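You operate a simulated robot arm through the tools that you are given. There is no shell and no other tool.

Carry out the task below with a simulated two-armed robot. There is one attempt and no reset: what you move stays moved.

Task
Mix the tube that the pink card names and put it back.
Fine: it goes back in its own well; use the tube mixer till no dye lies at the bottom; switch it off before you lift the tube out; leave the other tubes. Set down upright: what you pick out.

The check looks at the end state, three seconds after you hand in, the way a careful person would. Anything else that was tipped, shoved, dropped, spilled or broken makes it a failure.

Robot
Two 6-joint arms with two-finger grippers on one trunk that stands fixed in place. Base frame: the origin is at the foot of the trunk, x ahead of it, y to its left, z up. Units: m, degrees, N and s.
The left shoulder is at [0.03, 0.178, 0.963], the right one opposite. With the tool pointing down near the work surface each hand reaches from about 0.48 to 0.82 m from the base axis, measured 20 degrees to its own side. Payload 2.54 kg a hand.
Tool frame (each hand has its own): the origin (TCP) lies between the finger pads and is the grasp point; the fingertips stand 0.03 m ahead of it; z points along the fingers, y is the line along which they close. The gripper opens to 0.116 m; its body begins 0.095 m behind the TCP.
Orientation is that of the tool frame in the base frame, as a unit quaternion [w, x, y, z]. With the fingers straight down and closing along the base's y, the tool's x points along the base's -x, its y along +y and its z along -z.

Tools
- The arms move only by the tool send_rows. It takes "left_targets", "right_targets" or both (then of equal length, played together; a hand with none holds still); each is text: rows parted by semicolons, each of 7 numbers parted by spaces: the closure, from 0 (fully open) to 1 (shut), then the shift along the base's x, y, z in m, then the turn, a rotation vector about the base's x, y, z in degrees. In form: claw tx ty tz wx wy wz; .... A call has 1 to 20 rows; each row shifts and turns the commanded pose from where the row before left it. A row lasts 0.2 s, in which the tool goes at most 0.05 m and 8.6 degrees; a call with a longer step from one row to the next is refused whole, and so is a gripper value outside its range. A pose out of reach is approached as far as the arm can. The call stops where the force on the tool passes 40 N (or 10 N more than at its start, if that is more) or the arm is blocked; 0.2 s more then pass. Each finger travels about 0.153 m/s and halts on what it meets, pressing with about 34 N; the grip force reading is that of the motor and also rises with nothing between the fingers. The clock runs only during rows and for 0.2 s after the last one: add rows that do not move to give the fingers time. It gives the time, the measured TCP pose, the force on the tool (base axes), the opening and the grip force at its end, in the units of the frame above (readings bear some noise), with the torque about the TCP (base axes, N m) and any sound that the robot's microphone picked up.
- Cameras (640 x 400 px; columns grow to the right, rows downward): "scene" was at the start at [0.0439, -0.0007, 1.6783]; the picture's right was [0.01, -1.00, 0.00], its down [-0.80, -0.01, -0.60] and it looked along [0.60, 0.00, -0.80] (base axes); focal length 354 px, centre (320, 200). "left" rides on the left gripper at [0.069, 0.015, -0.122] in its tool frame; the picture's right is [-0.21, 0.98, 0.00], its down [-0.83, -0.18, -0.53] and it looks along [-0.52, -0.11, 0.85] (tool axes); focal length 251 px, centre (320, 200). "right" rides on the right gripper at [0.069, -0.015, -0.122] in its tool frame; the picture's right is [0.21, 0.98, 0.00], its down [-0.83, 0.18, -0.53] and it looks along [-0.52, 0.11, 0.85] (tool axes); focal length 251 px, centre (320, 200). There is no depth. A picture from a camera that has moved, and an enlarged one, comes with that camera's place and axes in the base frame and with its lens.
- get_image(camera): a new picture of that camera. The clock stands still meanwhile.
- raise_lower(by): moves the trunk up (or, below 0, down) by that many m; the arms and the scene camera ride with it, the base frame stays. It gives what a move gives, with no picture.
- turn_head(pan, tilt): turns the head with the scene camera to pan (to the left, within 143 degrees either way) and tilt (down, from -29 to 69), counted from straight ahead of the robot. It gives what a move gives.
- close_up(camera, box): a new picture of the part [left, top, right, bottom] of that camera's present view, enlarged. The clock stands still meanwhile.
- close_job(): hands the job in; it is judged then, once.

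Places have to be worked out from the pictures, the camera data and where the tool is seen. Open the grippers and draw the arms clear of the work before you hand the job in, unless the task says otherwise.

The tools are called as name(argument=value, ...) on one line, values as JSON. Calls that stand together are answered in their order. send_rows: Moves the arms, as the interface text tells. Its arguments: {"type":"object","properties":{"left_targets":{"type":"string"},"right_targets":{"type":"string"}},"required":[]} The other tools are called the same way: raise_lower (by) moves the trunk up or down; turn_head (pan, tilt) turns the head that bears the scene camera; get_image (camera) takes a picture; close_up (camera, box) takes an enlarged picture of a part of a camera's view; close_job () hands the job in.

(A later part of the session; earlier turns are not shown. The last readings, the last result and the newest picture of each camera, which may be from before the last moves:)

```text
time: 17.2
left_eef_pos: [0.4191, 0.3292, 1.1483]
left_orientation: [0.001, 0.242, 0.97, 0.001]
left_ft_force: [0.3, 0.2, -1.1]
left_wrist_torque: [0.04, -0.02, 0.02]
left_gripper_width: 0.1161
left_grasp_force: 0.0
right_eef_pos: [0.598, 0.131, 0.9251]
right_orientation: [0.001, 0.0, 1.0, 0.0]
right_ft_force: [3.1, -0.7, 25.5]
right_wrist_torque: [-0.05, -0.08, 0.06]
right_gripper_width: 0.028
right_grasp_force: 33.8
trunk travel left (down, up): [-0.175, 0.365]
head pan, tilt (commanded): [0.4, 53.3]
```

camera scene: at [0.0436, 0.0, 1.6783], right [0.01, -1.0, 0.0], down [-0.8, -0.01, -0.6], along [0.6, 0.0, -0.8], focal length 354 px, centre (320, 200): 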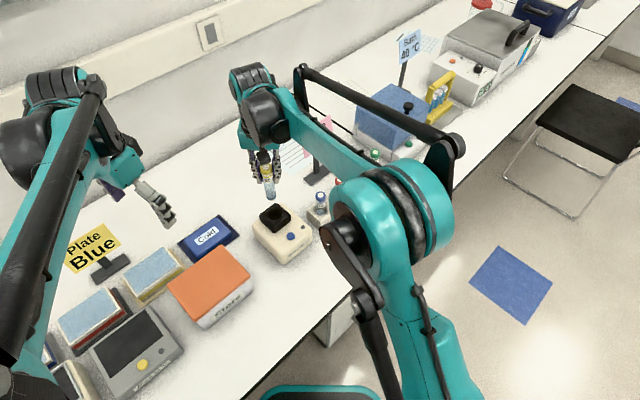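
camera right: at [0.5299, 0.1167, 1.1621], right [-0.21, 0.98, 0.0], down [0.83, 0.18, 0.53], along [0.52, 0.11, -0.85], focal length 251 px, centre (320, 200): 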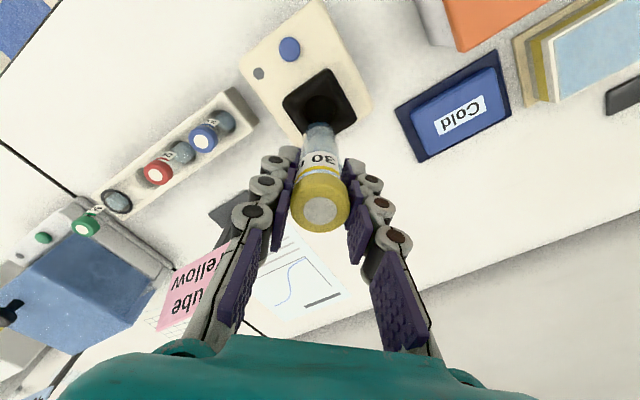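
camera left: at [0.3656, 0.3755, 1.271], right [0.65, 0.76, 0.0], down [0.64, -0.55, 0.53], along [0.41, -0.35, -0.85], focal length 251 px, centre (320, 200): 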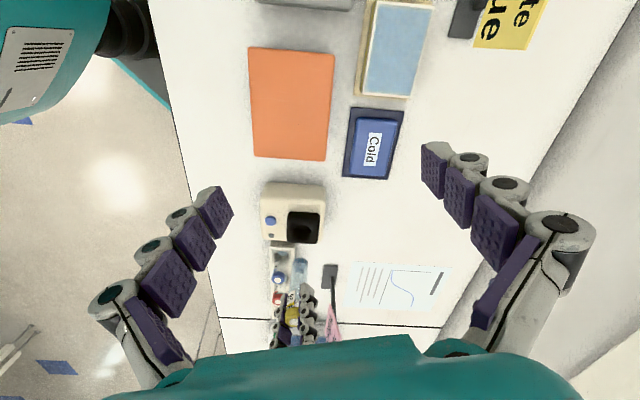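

Contact at TCP z 0.925 (25 N upward): the tube has reached the cup floor, about 28 mm deep. I'll relieve 2 mm and look before releasing.

send_rows(right_targets="1 0 0 0.002 0 0 0; 1 0 0 0 0 0 0")

close_up(camera="right", box=[240, 60, 400, 260])

close_up(camera="left", box=[260, 180, 340, 270])

close_up(camera="scene", box=[245, 170, 325, 260])

```text
time: 17.8
left_eef_pos: [0.419, 0.3287, 1.1478]
left_orientation: [0.0, 0.242, 0.97, 0.0]
left_ft_force: [-0.4, 0.4, -0.2]
left_wrist_torque: [-0.01, 0.01, -0.02]
left_gripper_width: 0.1161
left_grasp_force: 0.2
right_eef_pos: [0.5997, 0.1296, 0.9258]
right_orientation: [0.001, 0.0, 1.0, 0.0]
right_ft_force: [-0.4, -0.1, 1.6]
right_wrist_torque: [0.0, 0.1, -0.04]
right_gripper_width: 0.0279
right_grasp_force: 34.1
trunk travel left (down, up): [-0.175, 0.365]
head pan, tilt (commanded): [0.4, 53.3]
```

```text
2.00 times, centred on (320, 160) of right
camera zoom: at [0.53, 0.116, 1.0468], right [-0.22, 0.98, 0.0], down [0.83, 0.18, 0.53], along [0.52, 0.11, -0.85], focal length 503 px, centre (320, 280)
```

zoom: 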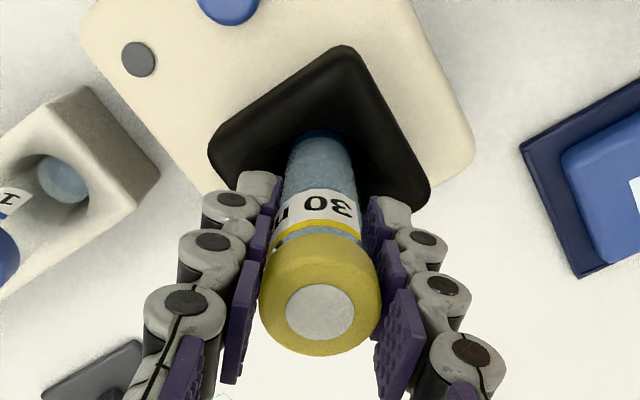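

```text
4.44 times, centred on (300, 225) of left
camera zoom: at [0.3658, 0.3751, 1.2709], right [0.65, 0.76, 0.0], down [0.64, -0.55, 0.53], along [0.41, -0.35, -0.85], focal length 1118 px, centre (409, 89)
```

zoom: 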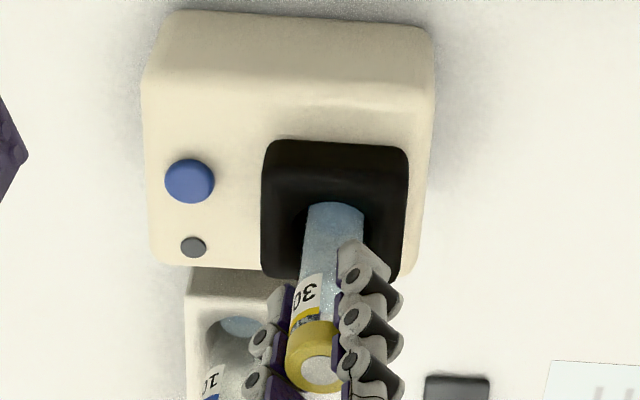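

```text
4.44 times, centred on (285, 215) of scene
camera zoom: at [0.0438, -0.0005, 1.6781], right [0.01, -1.0, 0.0], down [-0.8, -0.01, -0.6], along [0.6, 0.0, -0.8], focal length 1575 px, centre (476, 133)
```

zoom: 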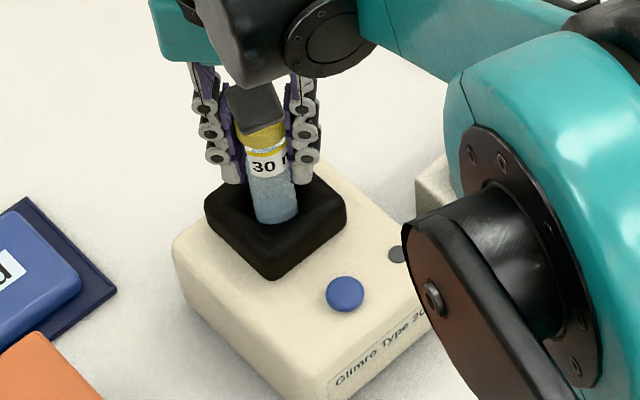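

Load is nearly off (1.6 N) and the tube stands in the cup. I'll open the fingers gently, staying around the tube as a guard, and check that it stays upright.

send_rows(right_targets="0.74 0 0 0 0 0 0; 0.7 0 0 0 0 0 0; 0.65 0 0 0 0 0 0; 0.6 0 0 0 0 0 0; 0.6 0 0 0 0 0 0")

close_up(camera="right", box=[240, 60, 400, 260])

close_up(camera="scene", box=[245, 170, 325, 260])

close_up(camera="left", box=[260, 180, 340, 270])

```text
time: 19.0
left_eef_pos: [0.4199, 0.3291, 1.1485]
left_orientation: [0.0, 0.242, 0.97, 0.001]
left_ft_force: [0.4, -0.2, -0.4]
left_wrist_torque: [-0.01, -0.01, 0.01]
left_gripper_width: 0.1158
left_grasp_force: 0.2
right_eef_pos: [0.5998, 0.1309, 0.9264]
right_orientation: [0.0, 0.001, 1.0, 0.0]
right_ft_force: [-0.7, 0.2, -0.1]
right_wrist_torque: [0.02, -0.01, -0.03]
right_gripper_width: 0.0465
right_grasp_force: 0.1
trunk travel left (down, up): [-0.175, 0.365]
head pan, tilt (commanded): [0.4, 53.3]
```

```text
2.00 times, centred on (320, 160) of right
camera zoom: at [0.5303, 0.1159, 1.0473], right [-0.21, 0.98, 0.0], down [0.83, 0.18, 0.53], along [0.52, 0.11, -0.85], focal length 503 px, centre (320, 280)
```

zoom: 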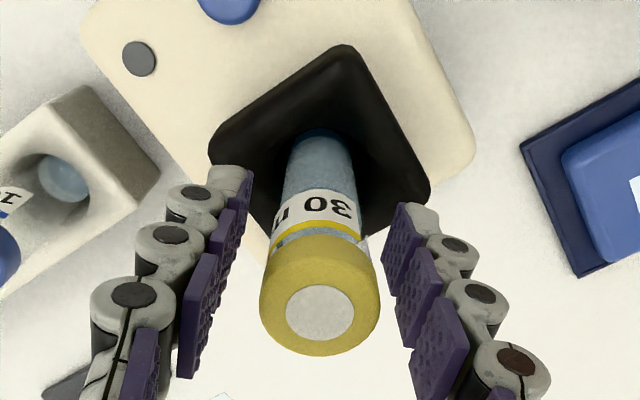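

```text
4.44 times, centred on (285, 215) of scene
camera zoom: at [0.044, -0.0005, 1.6783], right [0.01, -1.0, 0.0], down [-0.8, -0.01, -0.6], along [0.6, 0.0, -0.8], focal length 1575 px, centre (476, 133)
```

zoom: 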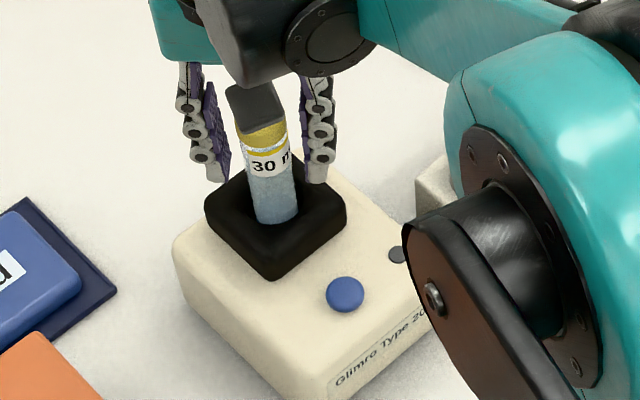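

```text
4.44 times, centred on (300, 225) of left
camera zoom: at [0.366, 0.3751, 1.271], right [0.65, 0.76, 0.0], down [0.64, -0.55, 0.53], along [0.41, -0.35, -0.85], focal length 1118 px, centre (409, 89)
```

zoom: 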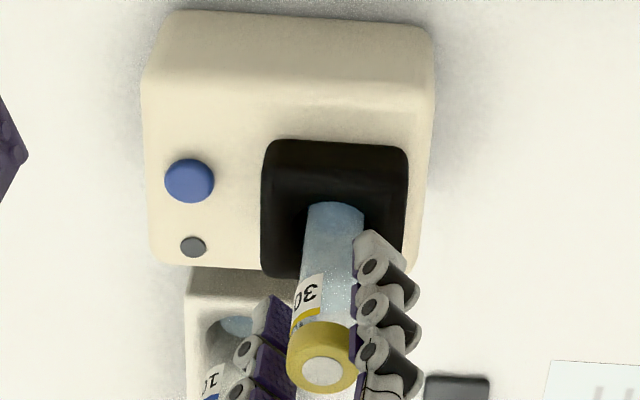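

The tube stands upright in the cup on its own. I'll open wider, raise the right hand straight up clear of the cap, then draw it to the right.

send_rows(right_targets="0.4 0.001 0 0 0 0 0; 0.4 0 0 0.01 0 0 0; 0.4 0 0 0.02 0 0 0; 0.4 0 0 0.03 0 0 0; 0.4 0 0 0.035 0 0 0; 0.4 0 0 0.035 0 0 0; 0.4 0 0 0.02 0 0 0; 0.4 0.012 -0.035 0.01 0 0 0; 0.4 0.012 -0.035 0.01 0 0 0; 0.4 0.012 -0.035 0 0 0 0; 0.4 0.012 -0.035 0 0 0 0; 0.4 0.012 -0.035 0 0 0 0; 0.4 0.012 -0.035 0 0 0 0; 0.4 0 0 0 0 0 0")

get_image(camera="scene")

get_image(camera="left")

get_image(camera="right")

```text
time: 22.0
left_eef_pos: [0.4201, 0.3304, 1.148]
left_orientation: [0.0, 0.242, 0.97, 0.0]
left_ft_force: [0.1, 0.9, 0.2]
left_wrist_torque: [-0.03, 0.0, -0.05]
left_gripper_width: 0.1157
left_grasp_force: 0.1
right_eef_pos: [0.6731, -0.0809, 1.0965]
right_orientation: [0.0, -0.001, 1.0, 0.0]
right_ft_force: [-0.1, 0.0, -0.1]
right_wrist_torque: [-0.01, -0.03, -0.03]
right_gripper_width: 0.0696
right_grasp_force: 0.1
trunk travel left (down, up): [-0.175, 0.365]
head pan, tilt (commanded): [0.4, 53.3]
```

```text
taken
camera scene: at [0.0437, 0.0004, 1.6783], right [0.01, -1.0, 0.0], down [-0.8, -0.01, -0.6], along [0.6, 0.0, -0.8], focal length 354 px, centre (320, 200)
```

scene: 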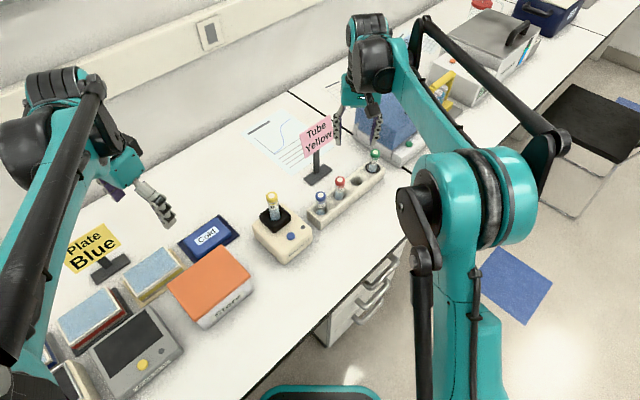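

```text
taken
camera left: at [0.3657, 0.3758, 1.2709], right [0.65, 0.76, 0.0], down [0.64, -0.55, 0.53], along [0.41, -0.35, -0.85], focal length 251 px, centre (320, 200)
```

left: 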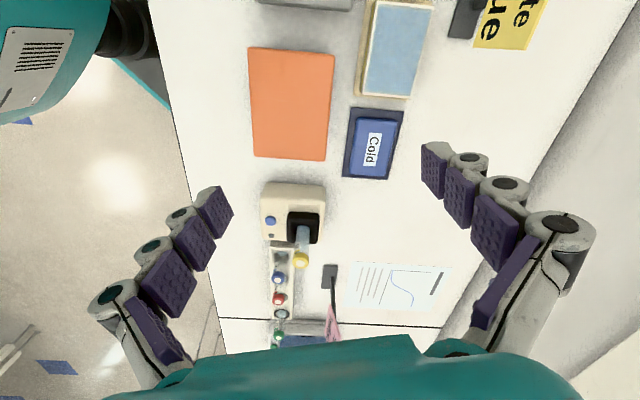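

```text
taken
camera right: at [0.6042, -0.0948, 1.2173], right [-0.22, 0.98, 0.0], down [0.83, 0.18, 0.53], along [0.52, 0.11, -0.85], focal length 251 px, centre (320, 200)
```

right: 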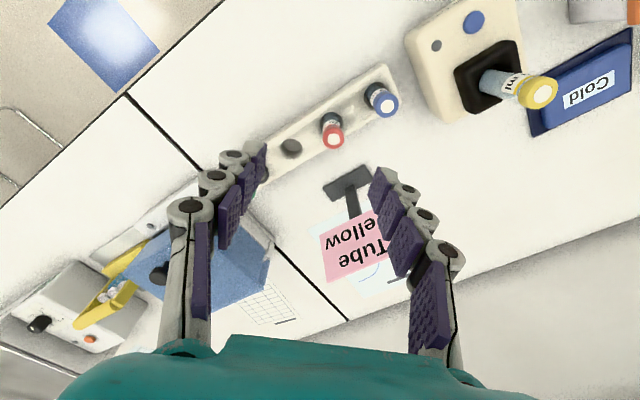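

The tube stands in the mixer with all hands clear of it. I'll use the right hand, closed and yawed about 40° so its thin side faces the tube, to press the button at about (0.545, 0.085, 0.836); first move above it.

send_rows(right_targets="0.6 -0.026 0.0326 0 0 0 8; 0.8 -0.026 0.0326 -0.005 0 0 8; 1 -0.026 0.0326 -0.01 0 0 8; 1 -0.026 0.0326 -0.01 0 0 8; 1 -0.026 0.0326 -0.015 0 0 8; 1 0 0 0 0 0 0; 1 0 0 0 0 0 0")

get_image(camera="right")

get_image(camera="scene")

close_up(camera="left", box=[240, 160, 340, 280])

```text
time: 23.6
left_eef_pos: [0.4193, 0.3301, 1.1478]
left_orientation: [0.0, 0.241, 0.97, 0.0]
left_ft_force: [-1.2, -0.3, 0.0]
left_wrist_torque: [-0.04, -0.03, 0.01]
left_gripper_width: 0.1159
left_grasp_force: 0.1
right_eef_pos: [0.5429, 0.0843, 1.0565]
right_orientation: [0.0, -0.343, 0.939, 0.001]
right_ft_force: [-0.4, 0.3, -0.2]
right_wrist_torque: [0.01, -0.01, 0.0]
right_gripper_width: 0.0
right_grasp_force: 28.3
trunk travel left (down, up): [-0.175, 0.365]
head pan, tilt (commanded): [0.4, 53.3]
```

```text
taken
camera right: at [0.4998, 0.0283, 1.1771], right [-0.79, 0.61, 0.0], down [0.52, 0.67, 0.53], along [0.33, 0.42, -0.85], focal length 251 px, centre (320, 200)
```

right: 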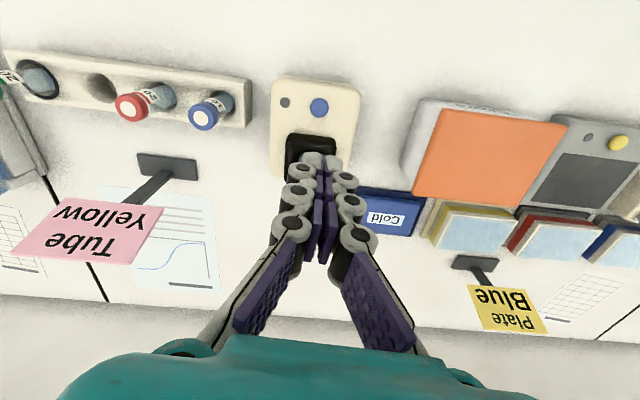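

```text
taken
camera scene: at [0.0437, 0.0, 1.6783], right [0.01, -1.0, 0.0], down [-0.8, -0.01, -0.6], along [0.6, 0.0, -0.8], focal length 354 px, centre (320, 200)
```

scene: 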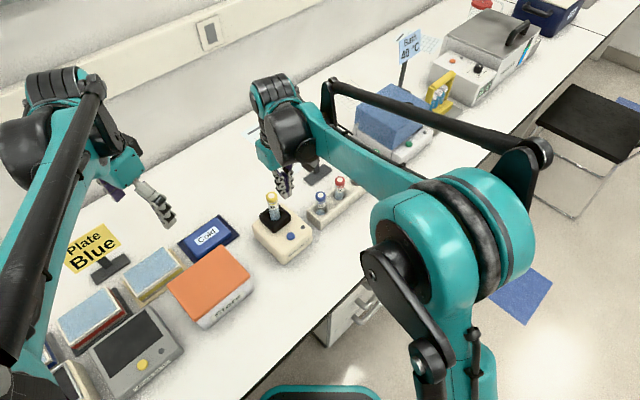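

```text
3.33 times, centred on (290, 220) of left
camera zoom: at [0.3657, 0.3755, 1.271], right [0.65, 0.76, 0.0], down [0.64, -0.55, 0.53], along [0.41, -0.35, -0.85], focal length 838 px, centre (420, 133)
```

zoom: 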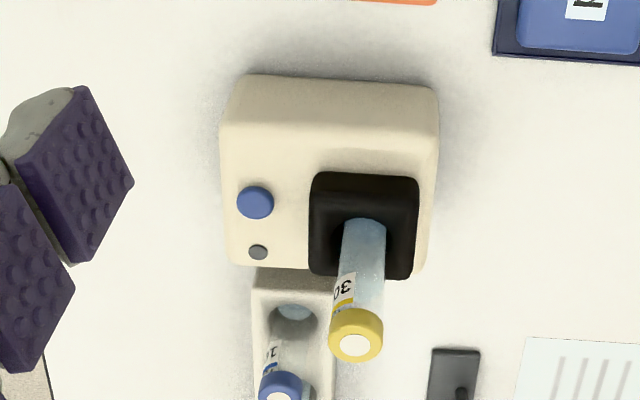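

The closed fingertips are right above the button (refined to about (0.5445, 0.084)). I'll descend to about 2 cm above it, shifting slightly away from the tube, and check clearance.

send_rows(right_targets="1 -0.0005 -0.0015 -0.03 0 0 0; 1 0 -0.0005 -0.035 0 0 0; 1 0 0 -0.035 0 0 0; 1 0 0 -0.035 0 0 0; 1 0 0 -0.025 0 0 0; 1 0 0 -0.01 0 0 0; 1 0 0 0 0 0 0")

get_image(camera="right")

close_up(camera="scene", box=[230, 170, 330, 280])

close_up(camera="left", box=[230, 160, 350, 300])

```text
time: 25.2
left_eef_pos: [0.4198, 0.3293, 1.1484]
left_orientation: [0.0, 0.242, 0.97, 0.0]
left_ft_force: [-0.4, -0.4, -0.1]
left_wrist_torque: [0.02, 0.03, 0.02]
left_gripper_width: 0.1161
left_grasp_force: 0.0
right_eef_pos: [0.5418, 0.0816, 0.887]
right_orientation: [0.0, -0.342, 0.94, 0.0]
right_ft_force: [0.0, 0.8, 0.1]
right_wrist_torque: [-0.01, 0.01, -0.01]
right_gripper_width: 0.0
right_grasp_force: 29.0
trunk travel left (down, up): [-0.175, 0.365]
head pan, tilt (commanded): [0.4, 53.3]
```

```text
taken
camera right: at [0.4986, 0.0258, 1.0073], right [-0.79, 0.61, 0.0], down [0.52, 0.67, 0.53], along [0.33, 0.42, -0.85], focal length 251 px, centre (320, 200)
```

right: 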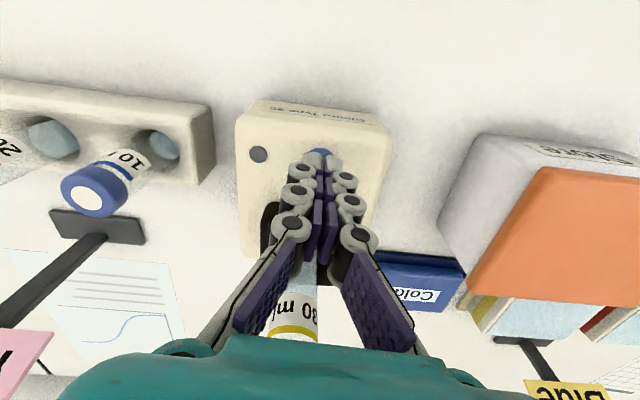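

```text
3.64 times, centred on (280, 225) of scene
camera zoom: at [0.0439, -0.0006, 1.6783], right [0.01, -1.0, 0.0], down [-0.8, -0.01, -0.6], along [0.6, 0.0, -0.8], focal length 1289 px, centre (466, 109)
```

zoom: 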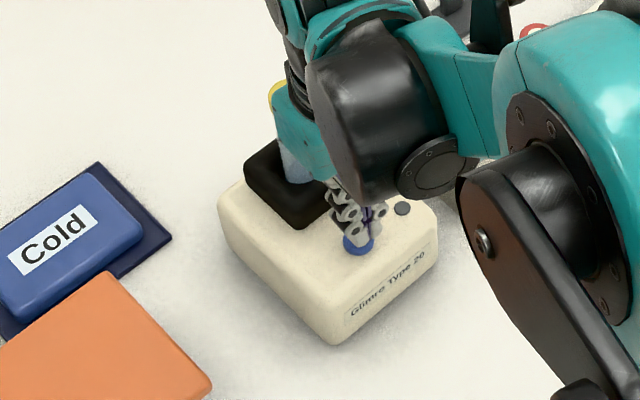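

```text
2.86 times, centred on (290, 230) of left
camera zoom: at [0.3659, 0.375, 1.271], right [0.65, 0.76, 0.0], down [0.64, -0.55, 0.53], along [0.41, -0.35, -0.85], focal length 718 px, centre (406, 114)
```

zoom: 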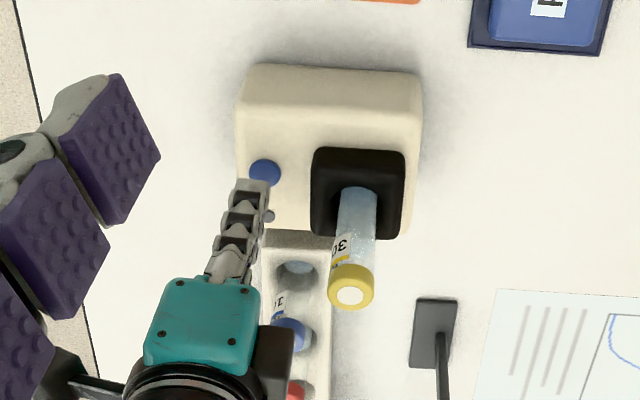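

The fingertips are about 2 cm above the button and the palm is clear of the tube. I'll press down in small steps, watching force and sound.

send_rows(right_targets="1 0 0 -0.008 0 0 0; 1 0 0 -0.006 0 0 0; 1 0 0 -0.003 0 0 0; 1 0 0 -0.002 0 0 0; 1 0 0 0 0 0 0")

close_up(camera="left", box=[250, 170, 330, 270])

```text
time: 26.4
left_eef_pos: [0.4188, 0.3291, 1.1477]
left_orientation: [0.001, 0.242, 0.97, -0.001]
left_ft_force: [-0.7, 0.5, 0.6]
left_wrist_torque: [0.02, -0.04, -0.02]
left_gripper_width: 0.1158
left_grasp_force: 0.0
right_eef_pos: [0.5408, 0.0822, 0.8679]
right_orientation: [0.0, -0.342, 0.94, 0.001]
right_ft_force: [0.2, -0.7, 1.8]
right_wrist_torque: [0.01, -0.02, 0.02]
right_gripper_width: 0.006
right_grasp_force: 28.7
trunk travel left (down, up): [-0.175, 0.365]
head pan, tilt (commanded): [0.4, 53.3]
heard: click
```

```text
4.00 times, centred on (290, 220) of left
camera zoom: at [0.3658, 0.3749, 1.2711], right [0.65, 0.76, 0.0], down [0.64, -0.55, 0.53], along [0.41, -0.35, -0.85], focal length 1006 px, centre (440, 120)
```

zoom: 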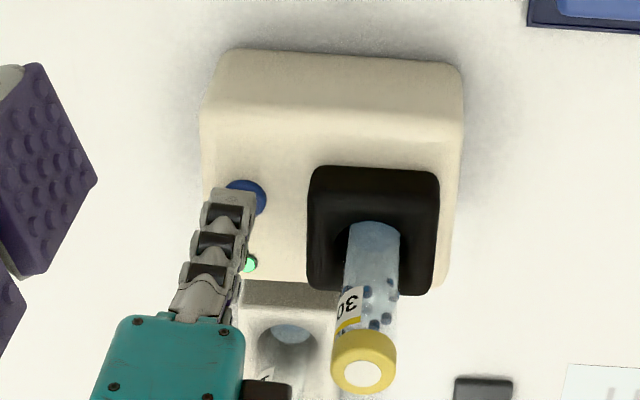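

A click, the lamp went green, and dark dye specks are swirling in the tube. I'll lift off the button a few cm and check the mixer stays running.

send_rows(right_targets="1 0 0 0.006 0 0 0; 1 0 0 0.012 0 0 0; 1 0 0 0.012 0 0 0; 1 0 0 0 0 0 0")

close_up(camera="left", box=[250, 170, 330, 270])

close_up(camera="scene", box=[240, 170, 330, 270])

```text
time: 27.4
left_eef_pos: [0.4188, 0.3307, 1.149]
left_orientation: [0.0, 0.242, 0.97, 0.001]
left_ft_force: [0.1, -0.3, -0.5]
left_wrist_torque: [-0.01, -0.01, -0.03]
left_gripper_width: 0.1163
left_grasp_force: 0.1
right_eef_pos: [0.5415, 0.0813, 0.898]
right_orientation: [0.0, -0.342, 0.94, 0.001]
right_ft_force: [0.2, -0.4, -0.1]
right_wrist_torque: [0.05, 0.0, 0.04]
right_gripper_width: 0.0001
right_grasp_force: 28.5
trunk travel left (down, up): [-0.175, 0.365]
head pan, tilt (commanded): [0.4, 53.3]
```

```text
4.00 times, centred on (290, 220) of left
camera zoom: at [0.3661, 0.3751, 1.271], right [0.65, 0.76, 0.0], down [0.64, -0.55, 0.53], along [0.41, -0.35, -0.85], focal length 1006 px, centre (440, 120)
```

zoom: 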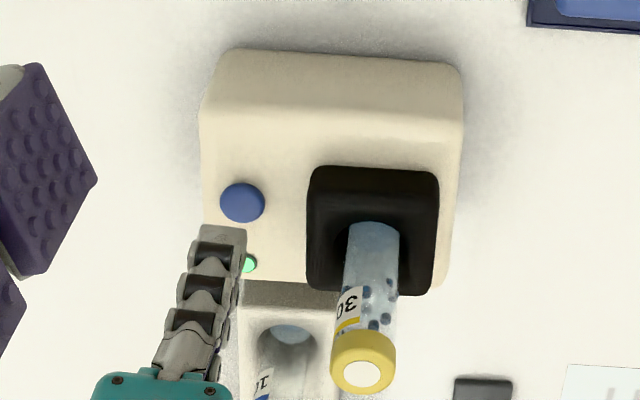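

```text
4.00 times, centred on (285, 220) of scene
camera zoom: at [0.0441, -0.0005, 1.6783], right [0.01, -1.0, 0.0], down [-0.8, -0.01, -0.6], along [0.6, 0.0, -0.8], focal length 1418 px, centre (460, 120)
```

zoom: 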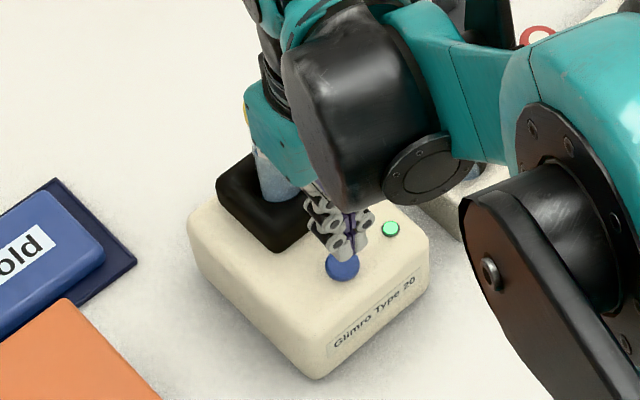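

The mixer latched on (green lamp). I'll let time pass with still rows and inspect the tube.

send_rows(right_targets="1 0 0 0 0 0 0; 1 0 0 0 0 0 0; 1 0 0 0 0 0 0; 1 0 0 0 0 0 0; 1 0 0 0 0 0 0; 1 0 0 0 0 0 0; 1 0 0 0 0 0 0; 1 0 0 0 0 0 0; 1 0 0 0 0 0 0; 1 0 0 0 0 0 0; 1 0 0 0 0 0 0; 1 0 0 0 0 0 0; 1 0 0 0 0 0 0; 1 0 0 0 0 0 0; 1 0 0 0 0 0 0")

close_up(camera="left", box=[285, 215, 325, 275])

close_up(camera="right", box=[220, 180, 420, 350])

```text
time: 30.6
left_eef_pos: [0.4199, 0.3291, 1.1482]
left_orientation: [0.0, 0.243, 0.97, 0.001]
left_ft_force: [0.3, -0.5, 1.2]
left_wrist_torque: [-0.02, 0.0, -0.03]
left_gripper_width: 0.1162
left_grasp_force: 0.1
right_eef_pos: [0.541, 0.0812, 0.8973]
right_orientation: [-0.001, -0.342, 0.94, -0.001]
right_ft_force: [0.3, -0.1, -1.0]
right_wrist_torque: [0.0, 0.0, 0.01]
right_gripper_width: 0.0
right_grasp_force: 28.1
trunk travel left (down, up): [-0.175, 0.365]
head pan, tilt (commanded): [0.4, 53.3]
```

```text
6.67 times, centred on (305, 245) of left
camera zoom: at [0.366, 0.3751, 1.271], right [0.65, 0.76, 0.0], down [0.64, -0.55, 0.53], along [0.41, -0.35, -0.85], focal length 1676 px, centre (420, -100)
```

zoom: 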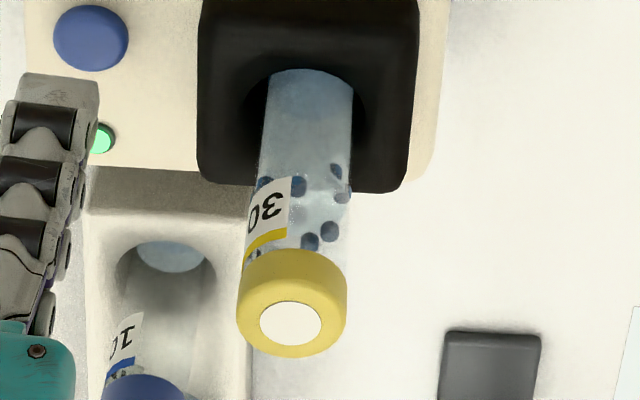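

```text
2.35 times, centred on (320, 265) of right
camera zoom: at [0.4993, 0.026, 1.0188], right [-0.79, 0.61, 0.0], down [0.52, 0.67, 0.53], along [0.33, 0.42, -0.85], focal length 592 px, centre (320, 47)
```

zoom: 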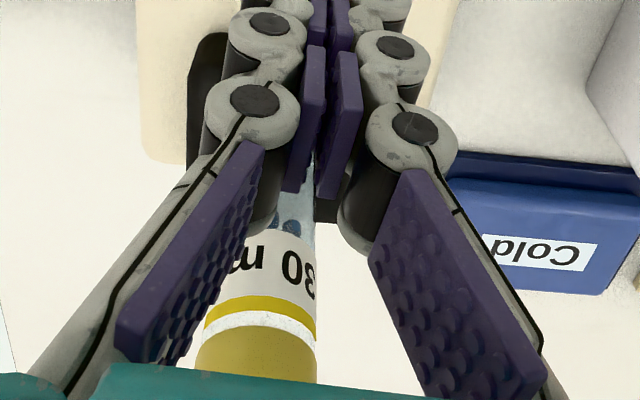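

Dark specks still swirl inside. I'll keep it running and compare again.

send_rows(right_targets="1 0 0 0 0 0 0; 1 0 0 0 0 0 0; 1 0 0 0 0 0 0; 1 0 0 0 0 0 0; 1 0 0 0 0 0 0; 1 0 0 0 0 0 0; 1 0 0 0 0 0 0; 1 0 0 0 0 0 0; 1 0 0 0 0 0 0; 1 0 0 0 0 0 0; 1 0 0 0 0 0 0; 1 0 0 0 0 0 0; 1 0 0 0 0 0 0; 1 0 0 0 0 0 0; 1 0 0 0 0 0 0; 1 0 0 0 0 0 0; 1 0 0 0 0 0 0; 1 0 0 0 0 0 0; 1 0 0 0 0 0 0; 1 0 0 0 0 0 0")

close_up(camera="left", box=[285, 215, 325, 275])

```text
time: 34.8
left_eef_pos: [0.4188, 0.3298, 1.1496]
left_orientation: [0.0, 0.242, 0.97, 0.0]
left_ft_force: [-0.3, -0.7, -0.4]
left_wrist_torque: [-0.02, -0.01, 0.01]
left_gripper_width: 0.116
left_grasp_force: 0.1
right_eef_pos: [0.5416, 0.0818, 0.8979]
right_orientation: [0.0, -0.342, 0.94, 0.001]
right_ft_force: [0.0, 0.0, 0.0]
right_wrist_torque: [-0.02, 0.03, 0.02]
right_gripper_width: 0.0002
right_grasp_force: 28.4
trunk travel left (down, up): [-0.175, 0.365]
head pan, tilt (commanded): [0.4, 53.3]
```

```text
6.67 times, centred on (305, 245) of left
camera zoom: at [0.366, 0.3751, 1.271], right [0.65, 0.76, 0.0], down [0.64, -0.55, 0.53], along [0.41, -0.35, -0.85], focal length 1676 px, centre (420, -100)
```

zoom: 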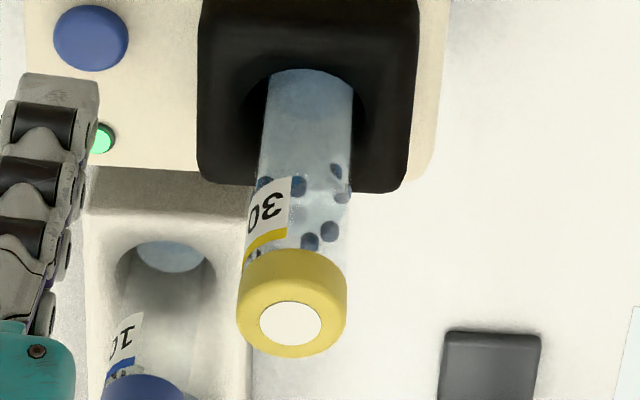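

The lamp is still green and the specks look unchanged. I'll keep mixing for longer and compare again.

send_rows(right_targets="1 0 0 0 0 0 0; 1 0 0 0 0 0 0; 1 0 0 0 0 0 0; 1 0 0 0 0 0 0; 1 0 0 0 0 0 0; 1 0 0 0 0 0 0; 1 0 0 0 0 0 0; 1 0 0 0 0 0 0; 1 0 0 0 0 0 0; 1 0 0 0 0 0 0; 1 0 0 0 0 0 0; 1 0 0 0 0 0 0; 1 0 0 0 0 0 0; 1 0 0 0 0 0 0; 1 0 0 0 0 0 0; 1 0 0 0 0 0 0; 1 0 0 0 0 0 0; 1 0 0 0 0 0 0; 1 0 0 0 0 0 0; 1 0 0 0 0 0 0")

send_rows(right_targets="1 0 0 0 0 0 0; 1 0 0 0 0 0 0; 1 0 0 0 0 0 0; 1 0 0 0 0 0 0; 1 0 0 0 0 0 0; 1 0 0 0 0 0 0; 1 0 0 0 0 0 0; 1 0 0 0 0 0 0; 1 0 0 0 0 0 0; 1 0 0 0 0 0 0; 1 0 0 0 0 0 0; 1 0 0 0 0 0 0; 1 0 0 0 0 0 0; 1 0 0 0 0 0 0; 1 0 0 0 0 0 0; 1 0 0 0 0 0 0; 1 0 0 0 0 0 0; 1 0 0 0 0 0 0; 1 0 0 0 0 0 0; 1 0 0 0 0 0 0")

close_up(camera="left", box=[285, 215, 325, 275])

get_image(camera="left")

```text
time: 39.0
left_eef_pos: [0.4191, 0.3295, 1.1472]
left_orientation: [0.0, 0.242, 0.97, -0.001]
left_ft_force: [-0.3, -0.1, 0.2]
left_wrist_torque: [-0.04, 0.0, 0.0]
left_gripper_width: 0.116
left_grasp_force: 0.0
right_eef_pos: [0.5419, 0.0812, 0.8977]
right_orientation: [0.0, -0.342, 0.94, 0.0]
right_ft_force: [-0.9, 0.0, -0.2]
right_wrist_torque: [0.01, 0.0, -0.02]
right_gripper_width: 0.0
right_grasp_force: 28.4
trunk travel left (down, up): [-0.175, 0.365]
head pan, tilt (commanded): [0.4, 53.3]
```

```text
time: 43.2
left_eef_pos: [0.4205, 0.3298, 1.1494]
left_orientation: [0.0, 0.242, 0.97, 0.001]
left_ft_force: [-0.2, -0.5, 0.2]
left_wrist_torque: [0.0, 0.02, 0.0]
left_gripper_width: 0.1161
left_grasp_force: 0.0
right_eef_pos: [0.5412, 0.0813, 0.8975]
right_orientation: [0.0, -0.342, 0.94, 0.001]
right_ft_force: [-0.1, -0.6, 0.1]
right_wrist_torque: [0.02, 0.01, 0.0]
right_gripper_width: 0.0
right_grasp_force: 28.2
trunk travel left (down, up): [-0.175, 0.365]
head pan, tilt (commanded): [0.4, 53.3]
```

```text
6.67 times, centred on (305, 245) of left
camera zoom: at [0.366, 0.3751, 1.271], right [0.65, 0.76, 0.0], down [0.64, -0.55, 0.53], along [0.41, -0.35, -0.85], focal length 1676 px, centre (420, -100)
```

zoom: 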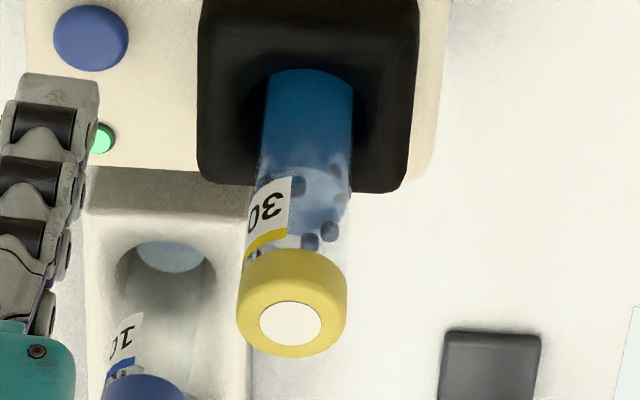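

```text
taken
camera left: at [0.366, 0.3751, 1.271], right [0.65, 0.76, 0.0], down [0.64, -0.55, 0.53], along [0.41, -0.35, -0.85], focal length 251 px, centre (320, 200)
```

left: 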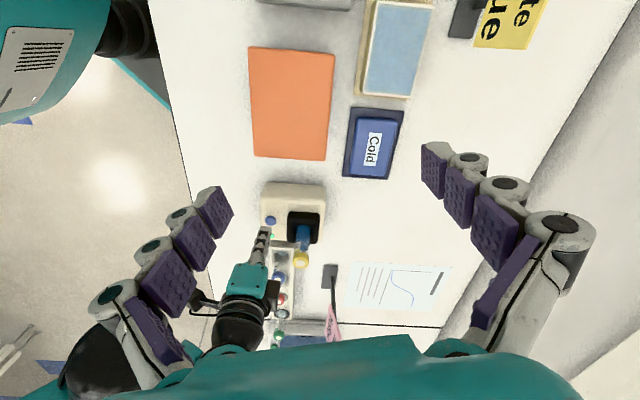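

The liquid has turned evenly blue, so mixing has taken effect. I'll run about 4 s more to see if the colour is settled, then switch it off.

send_rows(right_targets="1 0 0 0 0 0 0; 1 0 0 0 0 0 0; 1 0 0 0 0 0 0; 1 0 0 0 0 0 0; 1 0 0 0 0 0 0; 1 0 0 0 0 0 0; 1 0 0 0 0 0 0; 1 0 0 0 0 0 0; 1 0 0 0 0 0 0; 1 0 0 0 0 0 0; 1 0 0 0 0 0 0; 1 0 0 0 0 0 0; 1 0 0 0 0 0 0; 1 0 0 0 0 0 0; 1 0 0 0 0 0 0; 1 0 0 0 0 0 0; 1 0 0 0 0 0 0; 1 0 0 0 0 0 0; 1 0 0 0 0 0 0; 1 0 0 0 0 0 0")

close_up(camera="left", box=[285, 215, 325, 275])

```text
time: 47.4
left_eef_pos: [0.4194, 0.3294, 1.1485]
left_orientation: [-0.001, 0.242, 0.97, 0.0]
left_ft_force: [0.4, -0.2, -0.2]
left_wrist_torque: [0.01, -0.01, 0.02]
left_gripper_width: 0.1159
left_grasp_force: 0.0
right_eef_pos: [0.5415, 0.0816, 0.8981]
right_orientation: [-0.001, -0.343, 0.94, 0.0]
right_ft_force: [-1.1, 0.2, 0.2]
right_wrist_torque: [-0.03, -0.04, 0.01]
right_gripper_width: 0.0
right_grasp_force: 28.4
trunk travel left (down, up): [-0.175, 0.365]
head pan, tilt (commanded): [0.4, 53.3]
```

```text
6.67 times, centred on (305, 245) of left
camera zoom: at [0.366, 0.3751, 1.271], right [0.65, 0.76, 0.0], down [0.64, -0.55, 0.53], along [0.41, -0.35, -0.85], focal length 1676 px, centre (420, -100)
```

zoom: 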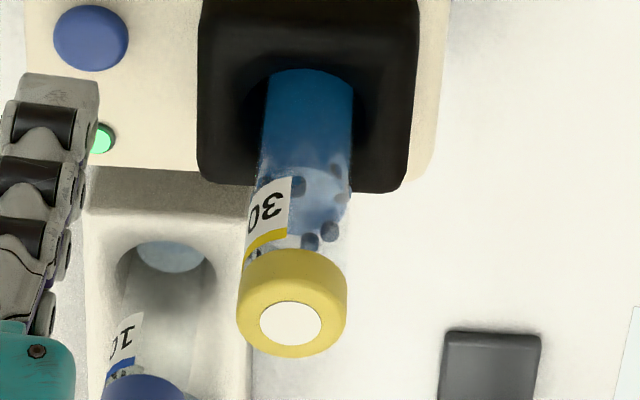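

The colour is steady. Now I'll press the button once more to the same depth to switch it off.

send_rows(right_targets="1 0 0 -0.012 0 0 0; 1 0 0 -0.01 0 0 0; 1 0 0 -0.003 0 0 0; 1 0 0 -0.003 0 0 0; 1 0 0 -0.002 0 0 0; 1 0 0 0 0 0 0")

close_up(camera="left", box=[250, 170, 330, 270])

```text
time: 48.8
left_eef_pos: [0.4185, 0.3295, 1.1496]
left_orientation: [-0.001, 0.242, 0.97, 0.001]
left_ft_force: [-0.4, 0.4, 0.1]
left_wrist_torque: [-0.01, 0.02, -0.01]
left_gripper_width: 0.116
left_grasp_force: 0.0
right_eef_pos: [0.5411, 0.0816, 0.8677]
right_orientation: [0.0, -0.342, 0.94, 0.0]
right_ft_force: [-0.1, 0.7, 2.2]
right_wrist_torque: [0.03, 0.01, -0.02]
right_gripper_width: 0.0062
right_grasp_force: 28.5
trunk travel left (down, up): [-0.175, 0.365]
head pan, tilt (commanded): [0.4, 53.3]
heard: click
```

```text
4.00 times, centred on (290, 220) of left
camera zoom: at [0.3657, 0.3752, 1.2711], right [0.65, 0.76, 0.0], down [0.64, -0.55, 0.53], along [0.41, -0.35, -0.85], focal length 1006 px, centre (440, 120)
```

zoom: 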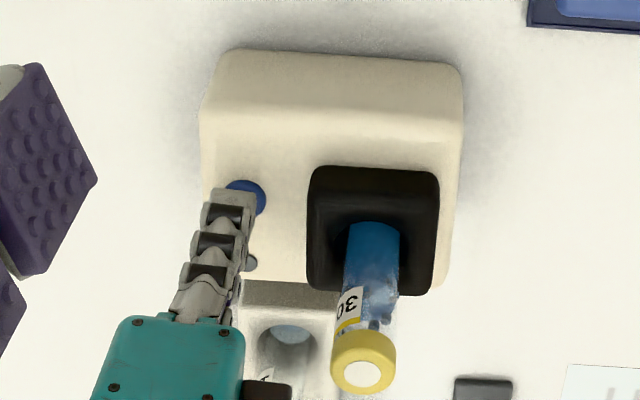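

Click heard and the lamp is grey, so the mixer is off. I'll lift the hand straight up, well above the tube.

send_rows(right_targets="1 0 0 0.01 0 0 0; 1 0 0 0.02 0 0 0; 1 0 0 0.035 0 0 0; 1 0 0 0.04 0 0 0; 1 0 0 0.04 0 0 0; 1 0 0 0.04 0 0 0; 1 0 0 0.015 0 0 0; 1 0 0 0 0 0 0")

close_up(camera="left", box=[250, 170, 330, 270])

close_up(camera="scene", box=[240, 170, 330, 270])

```text
time: 50.6
left_eef_pos: [0.4184, 0.3294, 1.1486]
left_orientation: [-0.001, 0.242, 0.97, 0.001]
left_ft_force: [1.0, 0.4, 0.3]
left_wrist_torque: [0.02, 0.0, -0.03]
left_gripper_width: 0.1162
left_grasp_force: 0.2
right_eef_pos: [0.5407, 0.0827, 1.0675]
right_orientation: [0.0, -0.342, 0.94, 0.0]
right_ft_force: [0.1, 0.0, 0.1]
right_wrist_torque: [0.0, -0.04, 0.02]
right_gripper_width: 0.0002
right_grasp_force: 28.6
trunk travel left (down, up): [-0.175, 0.365]
head pan, tilt (commanded): [0.4, 53.3]
```

```text
4.00 times, centred on (290, 220) of left
camera zoom: at [0.3659, 0.3751, 1.271], right [0.65, 0.76, 0.0], down [0.64, -0.55, 0.53], along [0.41, -0.35, -0.85], focal length 1006 px, centre (440, 120)
```

zoom: 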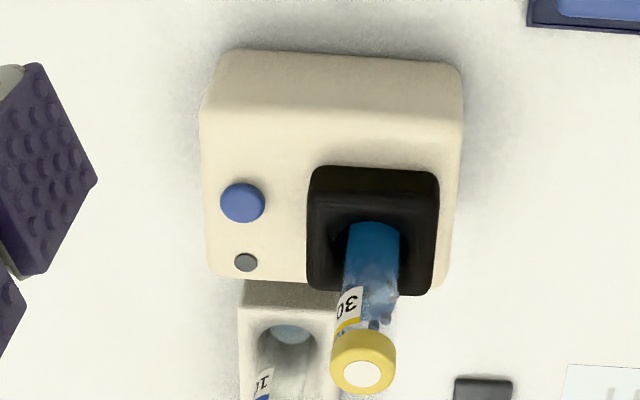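

```text
4.00 times, centred on (285, 220) of scene
camera zoom: at [0.0439, -0.0005, 1.6783], right [0.01, -1.0, 0.0], down [-0.8, -0.01, -0.6], along [0.6, 0.0, -0.8], focal length 1418 px, centre (460, 120)
```

zoom: 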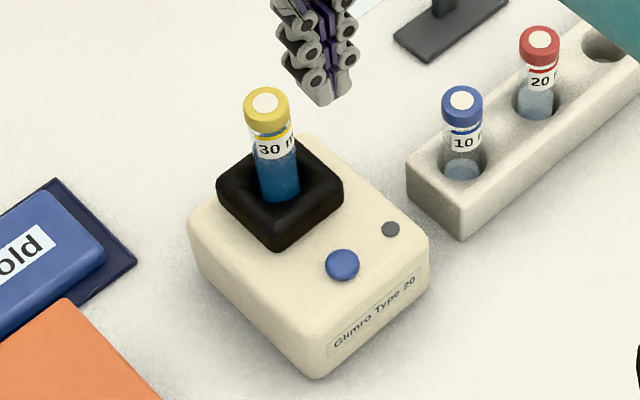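

The lamp is off, the tube stands upright, and its contents are evenly blue. I'll yaw the right hand back, open to 7 cm and go above the tube at about (0.602, 0.1295).

send_rows(right_targets="0.9 0.0123 0.0094 0 0 0 -8; 0.7 0.0123 0.0094 0 0 0 -8; 0.5 0.0123 0.0094 0 0 0 -8; 0.4 0.0123 0.0094 0 0 0 -8; 0.4 0.0123 0.0094 -0.0075 0 0 -8; 0.4 0 0 0 0 0 0; 0.4 0 0 0 0 0 0")

get_image(camera="right")

close_up(camera="scene", box=[230, 140, 330, 260])

```text
time: 52.2
left_eef_pos: [0.4199, 0.3295, 1.1476]
left_orientation: [0.0, 0.243, 0.97, -0.001]
left_ft_force: [-0.2, 0.9, -0.3]
left_wrist_torque: [0.02, -0.02, 0.0]
left_gripper_width: 0.1158
left_grasp_force: 0.0
right_eef_pos: [0.6023, 0.1295, 1.0598]
right_orientation: [0.001, -0.001, 1.0, 0.0]
right_ft_force: [-1.1, -0.6, 0.1]
right_wrist_torque: [-0.02, 0.0, 0.03]
right_gripper_width: 0.0695
right_grasp_force: 0.0
trunk travel left (down, up): [-0.175, 0.365]
head pan, tilt (commanded): [0.4, 53.3]
```

```text
taken
camera right: at [0.5347, 0.1142, 1.1808], right [-0.21, 0.98, 0.0], down [0.83, 0.18, 0.53], along [0.52, 0.11, -0.85], focal length 251 px, centre (320, 200)
```

right: 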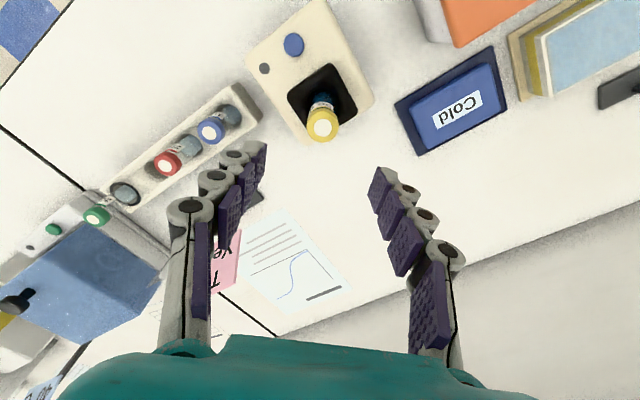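

```text
3.33 times, centred on (280, 200) of scene
camera zoom: at [0.0444, -0.0003, 1.6783], right [0.01, -1.0, 0.0], down [-0.8, -0.01, -0.6], along [0.6, 0.0, -0.8], focal length 1181 px, centre (453, 200)
```

zoom: 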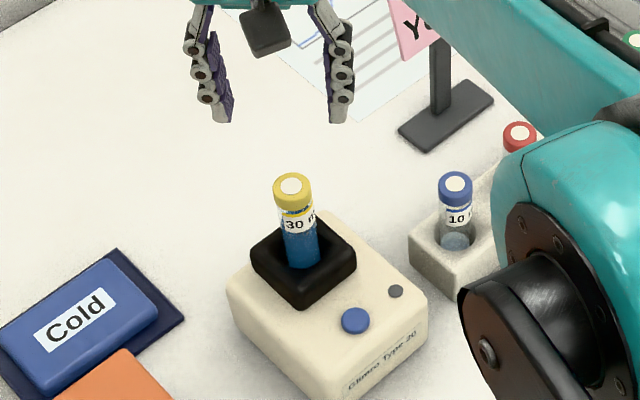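

The tube lies under the TCP. I'll descend straight down to the earlier grasp height (z 0.926) and check before closing.

send_rows(right_targets="0.4 0 0 -0.03 0 0 0; 0.4 0 0 -0.03 0 0 0; 0.4 0 0 -0.03 0 0 0; 0.4 0 0 -0.025 0 0 0; 0.4 0 0 -0.019 0 0 0; 0.4 0 0 0 0 0 0; 0.4 0 0 0 0 0 0")

get_image(camera="right")

close_up(camera="left", box=[250, 170, 350, 300])

```text
time: 53.8
left_eef_pos: [0.419, 0.3298, 1.1481]
left_orientation: [-0.001, 0.242, 0.97, 0.0]
left_ft_force: [-0.2, 0.4, 0.2]
left_wrist_torque: [0.0, 0.0, 0.03]
left_gripper_width: 0.1159
left_grasp_force: 0.0
right_eef_pos: [0.6032, 0.1265, 0.9259]
right_orientation: [0.001, 0.0, 1.0, 0.0]
right_ft_force: [0.2, 0.2, 0.2]
right_wrist_torque: [-0.01, 0.04, -0.02]
right_gripper_width: 0.0696
right_grasp_force: 0.0
trunk travel left (down, up): [-0.175, 0.365]
head pan, tilt (commanded): [0.4, 53.3]
```

```text
taken
camera right: at [0.534, 0.1133, 1.047], right [-0.21, 0.98, 0.0], down [0.83, 0.18, 0.53], along [0.52, 0.11, -0.85], focal length 251 px, centre (320, 200)
```

right: 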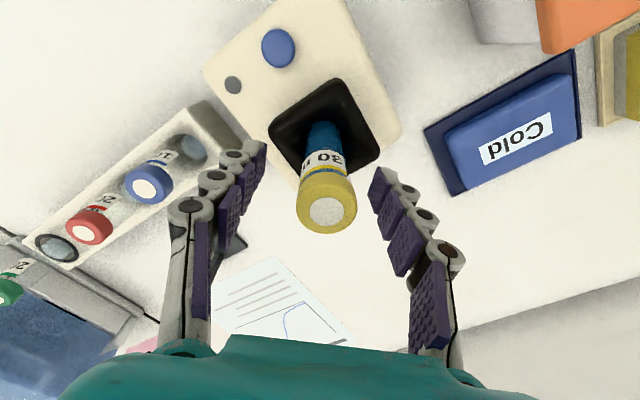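

```text
3.08 times, centred on (300, 235) of left
camera zoom: at [0.3661, 0.3751, 1.2709], right [0.65, 0.76, 0.0], down [0.64, -0.55, 0.53], along [0.41, -0.35, -0.85], focal length 774 px, centre (382, 92)
```

zoom: 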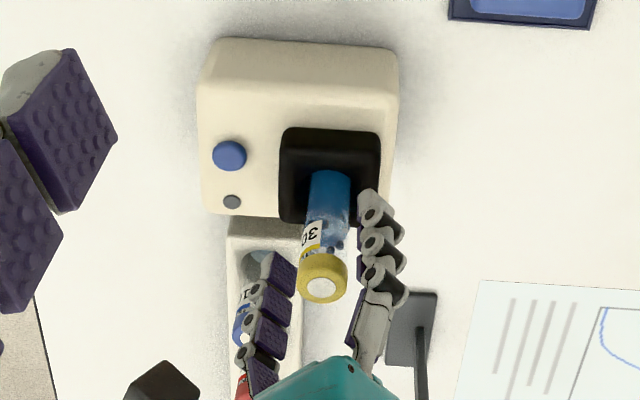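

The cap sits about 3.5 mm to the +y side of the finger centre, so I'll shift by that and then close gently.

send_rows(right_targets="0.4 0 0.0035 0 0 0 0; 0.5 0 0 0 0 0 0; 0.6 0 0 0 0 0 0; 0.68 0 0 0 0 0 0; 0.74 0 0 0 0 0 0; 0.8 0 0 0 0 0 0; 1 0 0 0 0 0 0; 1 0 0 0 0 0 0")

get_image(camera="right")

close_up(camera="scene", box=[240, 170, 330, 270])

```text
time: 55.6
left_eef_pos: [0.4185, 0.3296, 1.1476]
left_orientation: [0.0, 0.242, 0.97, 0.0]
left_ft_force: [0.3, -0.8, 1.0]
left_wrist_torque: [0.03, 0.0, 0.02]
left_gripper_width: 0.1158
left_grasp_force: 0.1
right_eef_pos: [0.6034, 0.1313, 0.9265]
right_orientation: [0.0, 0.0, 1.0, 0.0]
right_ft_force: [-0.1, -0.3, 0.0]
right_wrist_torque: [-0.02, 0.05, -0.01]
right_gripper_width: 0.0278
right_grasp_force: 33.9
trunk travel left (down, up): [-0.175, 0.365]
head pan, tilt (commanded): [0.4, 53.3]
```

```text
taken
camera right: at [0.5342, 0.1168, 1.0471], right [-0.21, 0.98, 0.0], down [0.83, 0.18, 0.53], along [0.52, 0.11, -0.85], focal length 251 px, centre (320, 200)
```

right: 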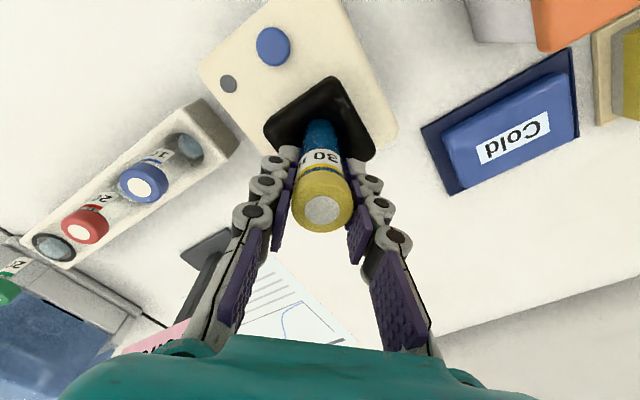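

```text
4.00 times, centred on (285, 220) of scene
camera zoom: at [0.044, -0.0006, 1.6783], right [0.01, -1.0, 0.0], down [-0.8, -0.01, -0.6], along [0.6, 0.0, -0.8], focal length 1418 px, centre (460, 120)
```

zoom: 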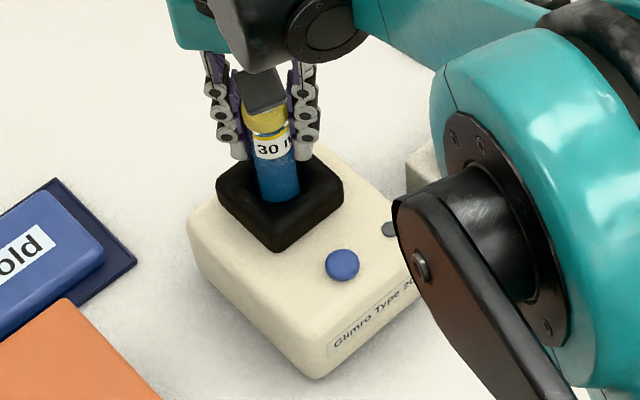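

Gripped again (0.028 m, 34 N). The lamp stays grey, so I'll lift straight up out of the cup.

send_rows(right_targets="1 0 0 0.006 0 0 0; 1 0 0 0.01 0 0 0; 1 0 0 0.015 0 0 0; 1 0 0 0.02 0 0 0; 1 0 0 0.025 0 0 0; 1 0 0 0.025 0 0 0; 1 0 0 0.01 0 0 0; 1 0 0 0 0 0 0; 1 0 0 0 0 0 0")

close_up(camera="scene", box=[240, 140, 320, 240])

close_up(camera="left", box=[250, 170, 350, 300])

get_image(camera="right")

```text
time: 57.6
left_eef_pos: [0.42, 0.3308, 1.1476]
left_orientation: [0.0, 0.242, 0.97, 0.0]
left_ft_force: [0.9, -0.3, 0.8]
left_wrist_torque: [0.02, -0.02, -0.01]
left_gripper_width: 0.1159
left_grasp_force: 0.1
right_eef_pos: [0.6033, 0.1308, 1.0376]
right_orientation: [0.0, 0.0, 1.0, 0.0]
right_ft_force: [-1.2, 0.5, 0.4]
right_wrist_torque: [-0.01, -0.02, 0.02]
right_gripper_width: 0.0278
right_grasp_force: 33.7
trunk travel left (down, up): [-0.175, 0.365]
head pan, tilt (commanded): [0.4, 53.3]
```

```text
4.00 times, centred on (280, 190) of scene
camera zoom: at [0.044, -0.0005, 1.6783], right [0.01, -1.0, 0.0], down [-0.8, -0.01, -0.6], along [0.6, 0.0, -0.8], focal length 1418 px, centre (480, 240)
```

zoom: 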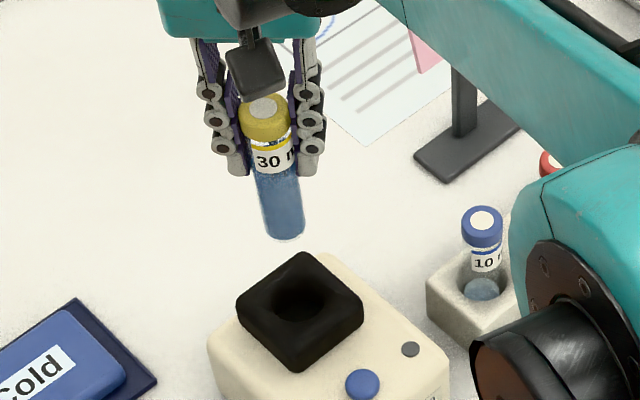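

```text
3.08 times, centred on (300, 235) of left
camera zoom: at [0.366, 0.3751, 1.271], right [0.65, 0.76, 0.0], down [0.64, -0.55, 0.53], along [0.41, -0.35, -0.85], focal length 774 px, centre (382, 92)
```

zoom: 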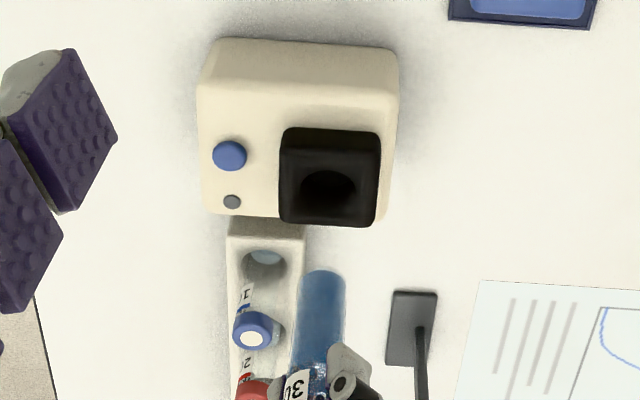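

```text
taken
camera right: at [0.5345, 0.1166, 1.1573], right [-0.21, 0.98, 0.0], down [0.83, 0.18, 0.53], along [0.52, 0.11, -0.85], focal length 251 px, centre (320, 200)
```

right: 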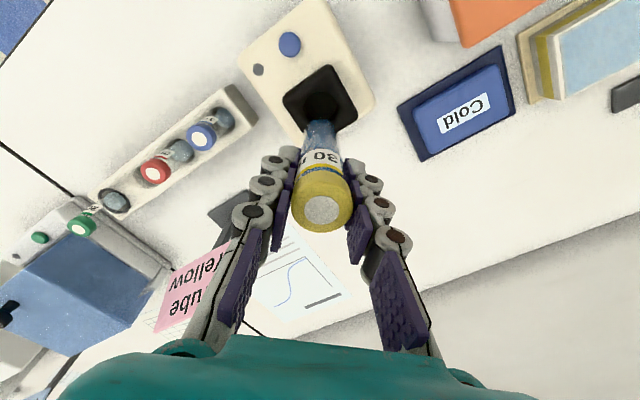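

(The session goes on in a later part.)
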